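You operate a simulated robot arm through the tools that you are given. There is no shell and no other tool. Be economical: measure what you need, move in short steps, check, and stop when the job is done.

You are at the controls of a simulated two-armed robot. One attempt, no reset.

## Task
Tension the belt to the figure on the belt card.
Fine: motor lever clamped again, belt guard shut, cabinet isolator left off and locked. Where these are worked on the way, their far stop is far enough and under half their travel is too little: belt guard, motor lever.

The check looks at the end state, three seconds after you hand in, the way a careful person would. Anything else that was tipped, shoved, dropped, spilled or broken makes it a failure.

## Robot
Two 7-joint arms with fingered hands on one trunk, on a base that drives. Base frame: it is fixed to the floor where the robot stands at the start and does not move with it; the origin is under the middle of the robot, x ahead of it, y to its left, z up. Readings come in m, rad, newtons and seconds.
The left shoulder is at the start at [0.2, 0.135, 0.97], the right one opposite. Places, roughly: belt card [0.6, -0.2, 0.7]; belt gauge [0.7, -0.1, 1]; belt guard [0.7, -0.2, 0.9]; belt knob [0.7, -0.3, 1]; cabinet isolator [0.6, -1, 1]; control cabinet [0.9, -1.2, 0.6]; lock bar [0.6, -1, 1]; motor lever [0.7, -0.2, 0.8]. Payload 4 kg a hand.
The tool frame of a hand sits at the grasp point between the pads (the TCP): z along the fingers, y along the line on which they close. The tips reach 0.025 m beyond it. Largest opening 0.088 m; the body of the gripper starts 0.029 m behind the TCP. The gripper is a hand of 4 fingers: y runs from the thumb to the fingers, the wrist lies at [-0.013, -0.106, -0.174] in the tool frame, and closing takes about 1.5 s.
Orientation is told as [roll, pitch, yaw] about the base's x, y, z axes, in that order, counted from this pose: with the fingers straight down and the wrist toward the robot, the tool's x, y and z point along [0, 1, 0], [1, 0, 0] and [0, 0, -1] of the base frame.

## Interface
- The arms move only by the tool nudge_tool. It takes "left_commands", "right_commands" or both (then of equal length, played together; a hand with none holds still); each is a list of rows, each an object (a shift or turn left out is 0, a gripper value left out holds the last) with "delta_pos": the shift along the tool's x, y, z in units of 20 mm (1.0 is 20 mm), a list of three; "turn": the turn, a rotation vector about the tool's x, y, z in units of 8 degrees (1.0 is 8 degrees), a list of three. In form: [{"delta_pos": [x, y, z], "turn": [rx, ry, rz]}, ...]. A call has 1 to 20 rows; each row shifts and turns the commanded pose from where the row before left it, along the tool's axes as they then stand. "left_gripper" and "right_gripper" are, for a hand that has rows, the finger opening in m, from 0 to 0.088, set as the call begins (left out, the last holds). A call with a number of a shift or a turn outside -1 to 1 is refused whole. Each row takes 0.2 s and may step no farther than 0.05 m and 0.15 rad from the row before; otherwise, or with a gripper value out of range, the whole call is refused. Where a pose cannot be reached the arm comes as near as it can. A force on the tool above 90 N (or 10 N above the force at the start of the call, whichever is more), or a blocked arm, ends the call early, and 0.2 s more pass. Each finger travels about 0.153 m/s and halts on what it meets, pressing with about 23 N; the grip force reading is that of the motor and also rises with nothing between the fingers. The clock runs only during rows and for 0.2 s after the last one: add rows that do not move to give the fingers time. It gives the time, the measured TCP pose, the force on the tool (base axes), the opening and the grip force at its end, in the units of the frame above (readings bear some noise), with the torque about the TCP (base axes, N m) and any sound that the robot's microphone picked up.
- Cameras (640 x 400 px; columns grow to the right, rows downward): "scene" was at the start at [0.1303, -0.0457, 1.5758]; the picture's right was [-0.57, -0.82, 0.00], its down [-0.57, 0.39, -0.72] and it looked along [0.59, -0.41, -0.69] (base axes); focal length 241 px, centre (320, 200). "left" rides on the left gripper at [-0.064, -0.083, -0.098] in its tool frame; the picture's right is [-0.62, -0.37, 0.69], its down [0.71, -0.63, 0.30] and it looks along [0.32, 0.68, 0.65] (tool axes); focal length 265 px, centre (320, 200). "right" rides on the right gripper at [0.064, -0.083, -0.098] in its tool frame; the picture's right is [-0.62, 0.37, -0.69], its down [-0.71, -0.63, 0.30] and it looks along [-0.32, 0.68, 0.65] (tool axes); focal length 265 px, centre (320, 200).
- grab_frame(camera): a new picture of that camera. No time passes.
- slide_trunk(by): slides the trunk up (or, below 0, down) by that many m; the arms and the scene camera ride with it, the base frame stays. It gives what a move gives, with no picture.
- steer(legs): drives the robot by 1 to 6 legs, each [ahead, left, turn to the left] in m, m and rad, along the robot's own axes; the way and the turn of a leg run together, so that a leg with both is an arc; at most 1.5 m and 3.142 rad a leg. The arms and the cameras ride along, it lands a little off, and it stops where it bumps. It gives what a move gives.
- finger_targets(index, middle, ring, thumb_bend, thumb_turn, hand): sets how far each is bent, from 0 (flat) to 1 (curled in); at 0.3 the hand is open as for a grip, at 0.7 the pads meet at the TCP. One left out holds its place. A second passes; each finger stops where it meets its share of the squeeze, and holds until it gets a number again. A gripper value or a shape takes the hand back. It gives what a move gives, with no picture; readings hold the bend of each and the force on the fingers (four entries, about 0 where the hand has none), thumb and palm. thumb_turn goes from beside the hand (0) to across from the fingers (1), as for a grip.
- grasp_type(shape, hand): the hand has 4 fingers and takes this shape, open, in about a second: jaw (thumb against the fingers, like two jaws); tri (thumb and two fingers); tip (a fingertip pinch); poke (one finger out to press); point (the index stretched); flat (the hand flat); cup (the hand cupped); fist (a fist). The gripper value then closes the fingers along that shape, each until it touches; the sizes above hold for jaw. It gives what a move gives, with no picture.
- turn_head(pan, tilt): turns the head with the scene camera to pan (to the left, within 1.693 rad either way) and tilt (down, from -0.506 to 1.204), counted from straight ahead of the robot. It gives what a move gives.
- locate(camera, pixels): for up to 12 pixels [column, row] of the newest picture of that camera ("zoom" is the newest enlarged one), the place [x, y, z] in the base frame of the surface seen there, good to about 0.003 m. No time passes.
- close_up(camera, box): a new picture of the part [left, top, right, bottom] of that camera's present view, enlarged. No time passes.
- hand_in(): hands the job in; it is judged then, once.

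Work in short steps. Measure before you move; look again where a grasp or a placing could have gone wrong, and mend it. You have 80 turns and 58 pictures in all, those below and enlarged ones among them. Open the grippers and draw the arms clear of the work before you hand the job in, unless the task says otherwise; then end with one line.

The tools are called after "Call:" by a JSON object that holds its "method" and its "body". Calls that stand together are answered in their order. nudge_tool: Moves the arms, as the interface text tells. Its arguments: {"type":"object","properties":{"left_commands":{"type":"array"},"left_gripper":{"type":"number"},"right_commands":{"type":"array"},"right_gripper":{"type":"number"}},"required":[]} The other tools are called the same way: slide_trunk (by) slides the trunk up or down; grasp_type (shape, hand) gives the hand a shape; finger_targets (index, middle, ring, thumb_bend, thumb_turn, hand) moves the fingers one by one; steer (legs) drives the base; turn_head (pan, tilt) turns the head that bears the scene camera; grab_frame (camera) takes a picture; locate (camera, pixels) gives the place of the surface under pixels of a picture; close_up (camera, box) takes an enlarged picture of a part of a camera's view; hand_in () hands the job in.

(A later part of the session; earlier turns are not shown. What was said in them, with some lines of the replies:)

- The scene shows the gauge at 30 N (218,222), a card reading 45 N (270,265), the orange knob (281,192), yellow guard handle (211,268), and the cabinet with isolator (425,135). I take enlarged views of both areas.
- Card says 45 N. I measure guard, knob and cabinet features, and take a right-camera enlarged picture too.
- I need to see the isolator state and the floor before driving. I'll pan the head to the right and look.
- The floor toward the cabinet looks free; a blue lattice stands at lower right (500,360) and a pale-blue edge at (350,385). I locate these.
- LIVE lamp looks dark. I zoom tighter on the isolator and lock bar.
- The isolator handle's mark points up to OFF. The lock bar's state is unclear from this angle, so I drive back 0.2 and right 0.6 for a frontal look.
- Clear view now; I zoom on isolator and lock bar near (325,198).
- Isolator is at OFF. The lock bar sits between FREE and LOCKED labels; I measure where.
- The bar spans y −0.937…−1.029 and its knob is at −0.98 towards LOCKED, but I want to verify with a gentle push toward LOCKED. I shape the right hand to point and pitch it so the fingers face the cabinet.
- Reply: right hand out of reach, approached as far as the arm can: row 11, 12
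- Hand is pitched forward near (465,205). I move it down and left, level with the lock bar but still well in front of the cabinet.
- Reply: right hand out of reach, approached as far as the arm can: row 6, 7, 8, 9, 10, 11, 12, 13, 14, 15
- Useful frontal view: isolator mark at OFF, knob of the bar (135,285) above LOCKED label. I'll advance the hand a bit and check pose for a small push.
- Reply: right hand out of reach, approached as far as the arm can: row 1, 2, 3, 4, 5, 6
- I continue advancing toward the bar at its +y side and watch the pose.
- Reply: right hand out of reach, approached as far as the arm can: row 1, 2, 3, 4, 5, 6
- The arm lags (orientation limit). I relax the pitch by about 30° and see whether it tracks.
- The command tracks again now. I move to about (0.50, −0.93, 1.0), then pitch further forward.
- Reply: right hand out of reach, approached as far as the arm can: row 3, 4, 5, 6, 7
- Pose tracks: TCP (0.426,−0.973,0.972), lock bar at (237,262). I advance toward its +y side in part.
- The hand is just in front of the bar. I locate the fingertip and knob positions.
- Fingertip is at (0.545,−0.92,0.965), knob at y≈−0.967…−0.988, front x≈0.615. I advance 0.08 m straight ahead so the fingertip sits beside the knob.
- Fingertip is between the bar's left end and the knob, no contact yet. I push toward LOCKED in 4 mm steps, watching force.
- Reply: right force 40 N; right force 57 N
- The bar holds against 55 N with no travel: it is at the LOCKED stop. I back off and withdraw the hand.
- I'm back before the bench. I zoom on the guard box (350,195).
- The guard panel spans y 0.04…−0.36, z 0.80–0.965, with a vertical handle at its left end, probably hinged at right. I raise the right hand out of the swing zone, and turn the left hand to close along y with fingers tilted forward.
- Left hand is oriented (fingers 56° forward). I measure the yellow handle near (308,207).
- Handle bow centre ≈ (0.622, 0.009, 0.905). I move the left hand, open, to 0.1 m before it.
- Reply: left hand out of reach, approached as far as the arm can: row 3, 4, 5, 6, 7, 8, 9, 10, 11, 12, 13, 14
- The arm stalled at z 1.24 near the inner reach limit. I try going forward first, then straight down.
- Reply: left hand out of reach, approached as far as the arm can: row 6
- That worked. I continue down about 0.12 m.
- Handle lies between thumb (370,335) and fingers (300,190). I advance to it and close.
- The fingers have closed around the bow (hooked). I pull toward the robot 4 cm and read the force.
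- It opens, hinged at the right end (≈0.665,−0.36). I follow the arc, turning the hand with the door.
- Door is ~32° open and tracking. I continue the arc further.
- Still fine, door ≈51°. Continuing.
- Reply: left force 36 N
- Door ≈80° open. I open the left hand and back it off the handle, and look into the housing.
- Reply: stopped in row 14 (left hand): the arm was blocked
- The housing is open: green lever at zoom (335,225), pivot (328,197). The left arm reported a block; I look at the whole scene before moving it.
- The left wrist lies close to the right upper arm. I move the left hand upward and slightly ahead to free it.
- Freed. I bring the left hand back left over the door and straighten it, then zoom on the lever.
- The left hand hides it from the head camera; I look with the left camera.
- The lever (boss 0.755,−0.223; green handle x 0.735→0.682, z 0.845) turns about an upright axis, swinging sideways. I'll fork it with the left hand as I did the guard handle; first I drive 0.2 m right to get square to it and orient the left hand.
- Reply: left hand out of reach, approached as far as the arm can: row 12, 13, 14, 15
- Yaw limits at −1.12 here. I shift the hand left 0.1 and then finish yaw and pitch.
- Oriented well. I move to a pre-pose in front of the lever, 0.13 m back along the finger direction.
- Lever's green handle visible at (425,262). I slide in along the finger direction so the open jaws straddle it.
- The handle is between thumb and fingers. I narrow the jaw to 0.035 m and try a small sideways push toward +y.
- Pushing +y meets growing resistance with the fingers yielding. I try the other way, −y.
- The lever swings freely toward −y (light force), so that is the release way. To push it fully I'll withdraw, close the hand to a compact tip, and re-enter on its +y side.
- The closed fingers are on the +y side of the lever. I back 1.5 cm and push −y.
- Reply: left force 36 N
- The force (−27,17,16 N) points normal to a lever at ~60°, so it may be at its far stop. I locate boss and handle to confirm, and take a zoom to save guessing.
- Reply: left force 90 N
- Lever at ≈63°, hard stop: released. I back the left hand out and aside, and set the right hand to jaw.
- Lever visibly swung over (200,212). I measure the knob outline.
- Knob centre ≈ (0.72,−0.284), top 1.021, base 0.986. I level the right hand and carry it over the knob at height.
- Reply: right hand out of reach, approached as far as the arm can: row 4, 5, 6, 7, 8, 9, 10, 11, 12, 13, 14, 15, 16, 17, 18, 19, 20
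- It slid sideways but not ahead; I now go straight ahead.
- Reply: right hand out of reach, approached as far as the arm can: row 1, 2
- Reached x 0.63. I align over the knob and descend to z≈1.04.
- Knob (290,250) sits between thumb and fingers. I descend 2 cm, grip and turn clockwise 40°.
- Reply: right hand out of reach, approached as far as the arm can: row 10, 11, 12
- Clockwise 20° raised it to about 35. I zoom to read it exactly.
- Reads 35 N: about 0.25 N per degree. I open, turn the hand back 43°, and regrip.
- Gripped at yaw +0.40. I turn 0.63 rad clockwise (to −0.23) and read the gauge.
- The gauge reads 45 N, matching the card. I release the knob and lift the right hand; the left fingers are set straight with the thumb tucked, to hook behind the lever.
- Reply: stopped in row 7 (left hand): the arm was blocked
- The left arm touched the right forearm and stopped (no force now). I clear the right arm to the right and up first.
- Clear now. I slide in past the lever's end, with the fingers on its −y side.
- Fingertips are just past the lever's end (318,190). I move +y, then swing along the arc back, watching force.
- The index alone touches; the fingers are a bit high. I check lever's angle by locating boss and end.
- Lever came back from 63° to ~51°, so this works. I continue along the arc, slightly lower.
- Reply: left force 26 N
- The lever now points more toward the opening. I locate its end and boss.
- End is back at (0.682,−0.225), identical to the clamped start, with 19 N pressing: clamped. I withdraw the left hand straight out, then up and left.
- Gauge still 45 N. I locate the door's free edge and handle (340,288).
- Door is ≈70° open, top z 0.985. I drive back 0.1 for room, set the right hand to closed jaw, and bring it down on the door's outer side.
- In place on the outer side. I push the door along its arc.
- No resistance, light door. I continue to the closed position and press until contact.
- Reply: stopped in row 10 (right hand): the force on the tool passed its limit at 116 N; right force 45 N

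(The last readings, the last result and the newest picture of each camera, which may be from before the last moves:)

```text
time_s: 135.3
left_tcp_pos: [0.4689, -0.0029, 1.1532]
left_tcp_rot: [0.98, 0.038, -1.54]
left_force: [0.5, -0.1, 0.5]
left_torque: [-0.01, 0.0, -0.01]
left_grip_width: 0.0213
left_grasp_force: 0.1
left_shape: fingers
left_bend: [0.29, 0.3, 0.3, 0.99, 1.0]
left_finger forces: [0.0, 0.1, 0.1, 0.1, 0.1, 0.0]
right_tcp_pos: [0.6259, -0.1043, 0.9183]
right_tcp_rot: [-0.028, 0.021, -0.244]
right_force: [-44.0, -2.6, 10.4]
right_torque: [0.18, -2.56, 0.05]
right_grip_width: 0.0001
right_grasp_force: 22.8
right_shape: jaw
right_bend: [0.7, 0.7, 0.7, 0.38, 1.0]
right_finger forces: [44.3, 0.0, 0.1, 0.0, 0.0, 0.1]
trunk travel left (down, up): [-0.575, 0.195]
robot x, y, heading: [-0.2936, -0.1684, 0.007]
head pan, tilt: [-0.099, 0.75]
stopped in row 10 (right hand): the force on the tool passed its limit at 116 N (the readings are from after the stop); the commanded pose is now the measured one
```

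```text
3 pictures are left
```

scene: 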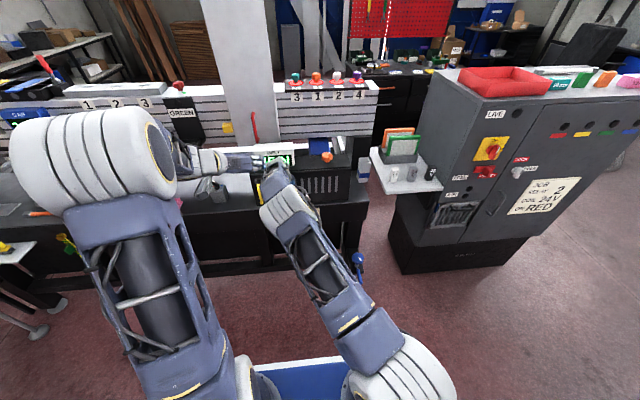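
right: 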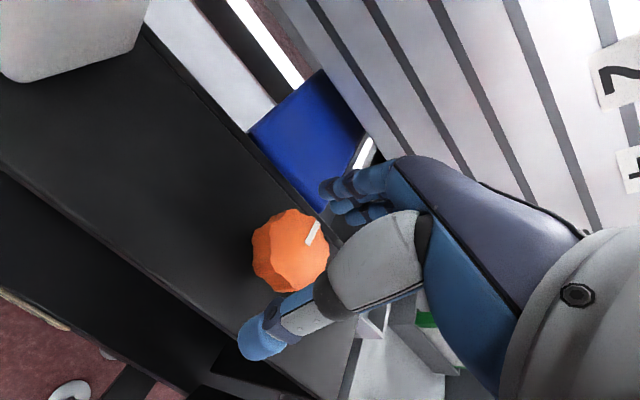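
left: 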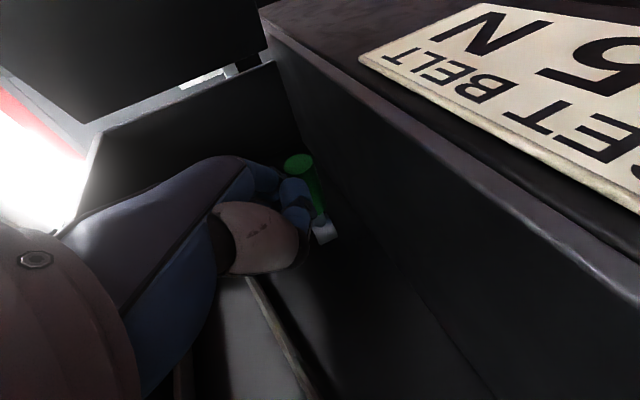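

The door is pressed shut (hard contact). I withdraw the right hand straight back and open it; then both arms away.

Call:
{"method": "nudge_tool", "body": {"right_commands": [{"delta_pos": [-0.2, -0.9, 0]}, {"delta_pos": [-0.2, -0.9, 0]}, {"delta_pos": [-0.2, -0.9, 0]}, {"delta_pos": [-0.2, -0.9, 0]}, {"delta_pos": [-0.2, -0.9, -0.3]}, {"delta_pos": [-0.4, -0.5, -0.8]}, {"delta_pos": [-0.5, 0, -1]}, {"delta_pos": [-0.5, 0, -1]}, {"delta_pos": [-0.5, 0, -1]}, {"delta_pos": [-0.5, 0, -1]}, {"delta_pos": [-0.5, 0, -1]}]}}

Call:
{"method": "grasp_type", "body": {"hand": "left", "shape": "jaw"}}

Call:
{"method": "steer", "body": {"legs": [[-0.25, 0, 0]]}}

Call:
{"method": "grasp_type", "body": {"hand": "right", "shape": "jaw"}}

Call:
{"method": "close_up", "body": {"camera": "scene", "box": [220, 80, 420, 230]}}

```text
time_s: 137.7
left_tcp_pos: [0.4711, -0.0016, 1.1507]
left_tcp_rot: [0.98, 0.039, -1.539]
left_force: [-0.2, -0.1, -0.3]
left_torque: [0.02, -0.02, 0.01]
left_grip_width: 0.0216
left_grasp_force: 0.0
left_shape: fingers
left_bend: [0.29, 0.3, 0.3, 0.99, 1.0]
left_finger forces: [0.0, 0.0, 0.0, 0.0, 0.0, 0.1]
right_tcp_pos: [0.5158, -0.1558, 1.045]
right_tcp_rot: [-0.028, 0.015, -0.244]
right_force: [-0.3, -0.5, 0.3]
right_torque: [-0.01, 0.02, -0.02]
right_grip_width: 0.0
right_grasp_force: 22.6
right_shape: jaw
right_bend: [0.7, 0.7, 0.7, 0.38, 1.0]
right_finger forces: [0.0, 0.1, 0.1, 0.0, 0.1, 0.1]
trunk travel left (down, up): [-0.575, 0.195]
robot x, y, heading: [-0.2922, -0.1683, 0.008]
head pan, tilt: [-0.099, 0.75]
```

```text
time_s: 138.6
left_tcp_pos: [0.4711, -0.0027, 1.1507]
left_tcp_rot: [0.979, 0.038, -1.539]
left_force: [-0.1, -0.8, -0.8]
left_torque: [0.02, 0.01, -0.01]
left_grip_width: 0.0878
left_grasp_force: 0.0
left_shape: jaw
left_bend: [0.3, 0.3, 0.3, 0.3, 0.98]
left_finger forces: [0.0, 0.0, 0.0, 0.1, 0.1, 0.1]
right_tcp_pos: [0.5147, -0.1548, 1.0441]
right_tcp_rot: [-0.026, 0.016, -0.244]
right_force: [-1.2, -0.5, 0.0]
right_torque: [0.0, -0.01, -0.02]
right_grip_width: 0.0001
right_grasp_force: 23.1
right_shape: jaw
right_bend: [0.7, 0.7, 0.7, 0.38, 1.0]
right_finger forces: [0.0, 0.0, 0.0, 0.0, 0.0, 0.0]
trunk travel left (down, up): [-0.575, 0.195]
robot x, y, heading: [-0.294, -0.1707, 0.012]
head pan, tilt: [-0.099, 0.75]
```

```text
time_s: 140.4
left_tcp_pos: [0.2234, -0.0064, 1.1508]
left_tcp_rot: [0.979, 0.04, -1.542]
left_force: [0.4, -0.5, 0.3]
left_torque: [-0.01, 0.0, -0.02]
left_grip_width: 0.088
left_grasp_force: 0.1
left_shape: jaw
left_bend: [0.3, 0.3, 0.3, 0.3, 0.98]
left_finger forces: [0.0, 0.0, 0.0, 0.0, 0.0, 0.1]
right_tcp_pos: [0.268, -0.1585, 1.045]
right_tcp_rot: [-0.026, 0.016, -0.246]
right_force: [-0.8, 0.5, -0.7]
right_torque: [0.0, 0.01, 0.02]
right_grip_width: 0.0
right_grasp_force: 22.9
right_shape: jaw
right_bend: [0.7, 0.7, 0.7, 0.38, 1.0]
right_finger forces: [0.0, 0.0, 0.0, 0.1, 0.0, 0.0]
trunk travel left (down, up): [-0.575, 0.195]
robot x, y, heading: [-0.5454, -0.1693, 0.005]
head pan, tilt: [-0.099, 0.75]
```

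```text
time_s: 141.3
left_tcp_pos: [0.2246, -0.0055, 1.1511]
left_tcp_rot: [0.979, 0.038, -1.542]
left_force: [0.0, -0.2, 0.4]
left_torque: [-0.01, 0.0, -0.03]
left_grip_width: 0.0877
left_grasp_force: 0.0
left_shape: jaw
left_bend: [0.3, 0.3, 0.3, 0.3, 0.98]
left_finger forces: [0.0, 0.0, 0.0, 0.0, 0.1, 0.1]
right_tcp_pos: [0.2671, -0.1588, 1.0437]
right_tcp_rot: [-0.027, 0.016, -0.246]
right_force: [0.2, 0.5, 0.4]
right_torque: [0.0, -0.02, 0.0]
right_grip_width: 0.0877
right_grasp_force: 0.0
right_shape: jaw
right_bend: [0.3, 0.3, 0.3, 0.3, 0.98]
right_finger forces: [0.0, 0.1, 0.0, 0.1, 0.0, 0.0]
trunk travel left (down, up): [-0.575, 0.195]
robot x, y, heading: [-0.5434, -0.168, 0.008]
head pan, tilt: [-0.099, 0.75]
```

```text
2.67 times, centred on (320, 155) of scene
```

zoom: 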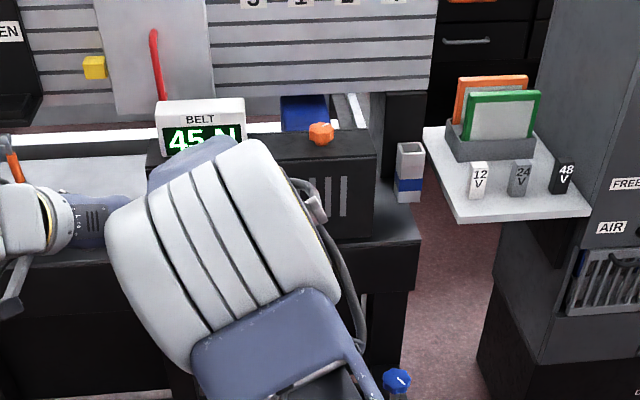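

Gauge 45 N. The left end of the guard is hidden by the right arm; I check with a sideways drive and one more zoom.

Call:
{"method": "steer", "body": {"legs": [[0, -0.45, 0]]}}

Call:
{"method": "turn_head", "body": {"pan": 0.35, "tilt": 0.6}}

Call:
{"method": "grab_frame", "body": {"camera": "scene"}}

```text
time_s: 144.1
left_tcp_pos: [0.2297, -0.4591, 1.1516]
left_tcp_rot: [0.979, 0.038, -1.53]
left_force: [-0.1, 0.8, 0.3]
left_torque: [0.0, 0.02, 0.01]
left_grip_width: 0.0877
left_grasp_force: 0.2
left_shape: jaw
left_bend: [0.3, 0.3, 0.3, 0.3, 0.98]
left_finger forces: [0.0, 0.1, 0.1, 0.0, 0.0, 0.1]
right_tcp_pos: [0.2731, -0.6125, 1.044]
right_tcp_rot: [-0.028, 0.016, -0.235]
right_force: [0.1, 1.3, 0.4]
right_torque: [-0.01, 0.0, 0.01]
right_grip_width: 0.0876
right_grasp_force: 0.0
right_shape: jaw
right_bend: [0.3, 0.3, 0.3, 0.3, 0.98]
right_finger forces: [0.1, 0.0, 0.0, 0.0, 0.1, 0.0]
trunk travel left (down, up): [-0.575, 0.195]
robot x, y, heading: [-0.5371, -0.6329, 0.015]
head pan, tilt: [-0.099, 0.75]
```

```text
time_s: 145.0
left_tcp_pos: [0.2289, -0.4584, 1.1515]
left_tcp_rot: [0.979, 0.04, -1.528]
left_force: [-1.1, -1.1, -0.5]
left_torque: [0.02, 0.02, 0.02]
left_grip_width: 0.0878
left_grasp_force: 0.0
left_shape: jaw
left_bend: [0.3, 0.3, 0.3, 0.3, 0.98]
left_finger forces: [0.0, 0.0, 0.1, 0.0, 0.1, 0.0]
right_tcp_pos: [0.2732, -0.6108, 1.0438]
right_tcp_rot: [-0.025, 0.016, -0.233]
right_force: [0.4, -0.7, 1.1]
right_torque: [-0.04, 0.02, -0.01]
right_grip_width: 0.0877
right_grasp_force: 0.1
right_shape: jaw
right_bend: [0.3, 0.3, 0.3, 0.3, 0.98]
right_finger forces: [0.0, 0.0, 0.1, 0.0, 0.0, 0.0]
trunk travel left (down, up): [-0.575, 0.195]
robot x, y, heading: [-0.5375, -0.6351, 0.016]
head pan, tilt: [0.351, 0.6]
```

```text
1 pictures are left
```

scene: 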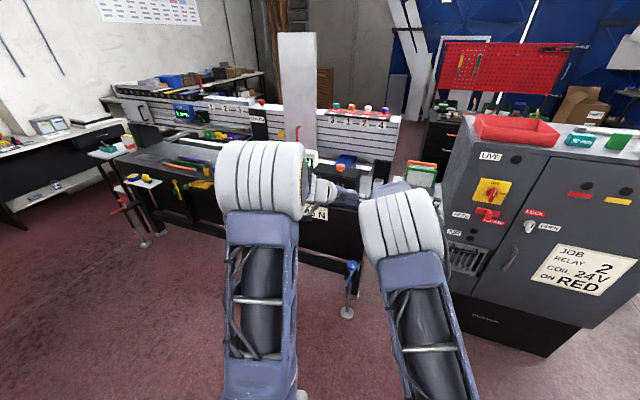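

Arms hide it here. I use the last enlarged picture's visible guard area to check the panel's plane.

Call:
{"method": "locate", "body": {"camera": "zoom", "pixels": [[330, 175], [345, 195], [360, 200], [365, 230], [335, 185], [318, 183], [350, 225]]}}

Call:
{"method": "steer", "body": {"legs": [[0, 0.15, 0.6]]}}

Call:
{"method": "turn_head", "body": {"pan": -0.35, "tilt": 0.6}}

```text
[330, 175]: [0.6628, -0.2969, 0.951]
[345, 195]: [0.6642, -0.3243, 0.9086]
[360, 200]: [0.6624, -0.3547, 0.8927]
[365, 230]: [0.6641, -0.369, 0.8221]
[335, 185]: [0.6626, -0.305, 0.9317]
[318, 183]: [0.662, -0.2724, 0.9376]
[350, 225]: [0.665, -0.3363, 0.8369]
```

```text
time_s: 147.0
left_tcp_pos: [-0.0414, 0.0746, 1.1509]
left_tcp_rot: [0.98, 0.038, -0.945]
left_force: [0.3, -0.6, -1.1]
left_torque: [0.02, -0.01, 0.0]
left_grip_width: 0.0878
left_grasp_force: 0.1
left_shape: jaw
left_bend: [0.3, 0.3, 0.3, 0.3, 0.98]
left_finger forces: [0.0, 0.0, 0.0, 0.0, 0.0, 0.1]
right_tcp_pos: [0.0798, -0.0275, 1.045]
right_tcp_rot: [-0.026, 0.016, 0.353]
right_force: [-1.0, 0.0, -0.2]
right_torque: [0.02, 0.01, 0.0]
right_grip_width: 0.0875
right_grasp_force: 0.1
right_shape: jaw
right_bend: [0.3, 0.3, 0.3, 0.3, 0.98]
right_finger forces: [0.1, 0.0, 0.0, 0.0, 0.1, 0.0]
trunk travel left (down, up): [-0.575, 0.195]
robot x, y, heading: [-0.5819, -0.4898, 0.602]
head pan, tilt: [0.351, 0.6]
```

```text
time_s: 148.1
left_tcp_pos: [-0.0416, 0.0748, 1.1513]
left_tcp_rot: [0.979, 0.038, -0.944]
left_force: [0.9, 0.1, -0.3]
left_torque: [0.01, 0.01, -0.02]
left_grip_width: 0.0877
left_grasp_force: 0.0
left_shape: jaw
left_bend: [0.3, 0.3, 0.3, 0.3, 0.98]
left_finger forces: [0.0, 0.0, 0.0, 0.0, 0.1, 0.1]
right_tcp_pos: [0.0807, -0.0274, 1.0443]
right_tcp_rot: [-0.027, 0.015, 0.35]
right_force: [-0.1, 0.1, -1.4]
right_torque: [0.02, -0.03, 0.0]
right_grip_width: 0.088
right_grasp_force: 0.1
right_shape: jaw
right_bend: [0.3, 0.3, 0.3, 0.3, 0.98]
right_finger forces: [0.0, 0.0, 0.1, 0.1, 0.0, 0.1]
trunk travel left (down, up): [-0.575, 0.195]
robot x, y, heading: [-0.5781, -0.4934, 0.609]
head pan, tilt: [-0.351, 0.6]
```

The panel plane is x=0.662 at all points from y −0.37 to −0.27: shut. I use the last picture for a final check, now turned so the arms should be clear of the view.

Call:
{"method": "grab_frame", "body": {"camera": "scene"}}

```text
0 pictures are left
```

scene: 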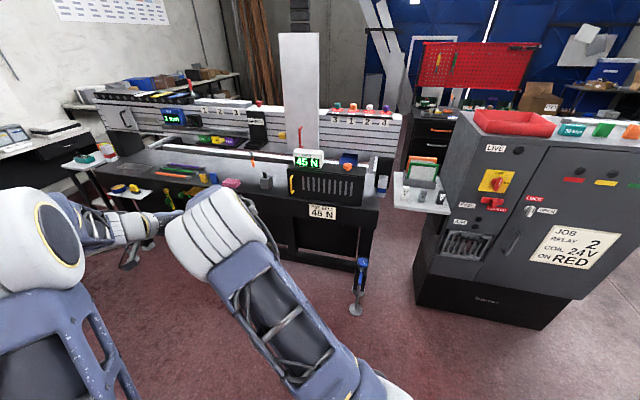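

The picture shows the gauge at 45 N, the guard shut, the isolator at OFF with the lock bar across, and both arms clear with hands open. I hand in.

Call:
{"method": "hand_in", "body": {}}

```text
The job is handed in.
```

The belt is tensioned to 45 N as the card asks, the motor lever is clamped again, the guard is shut, and the cabinet isolator is off and locked.
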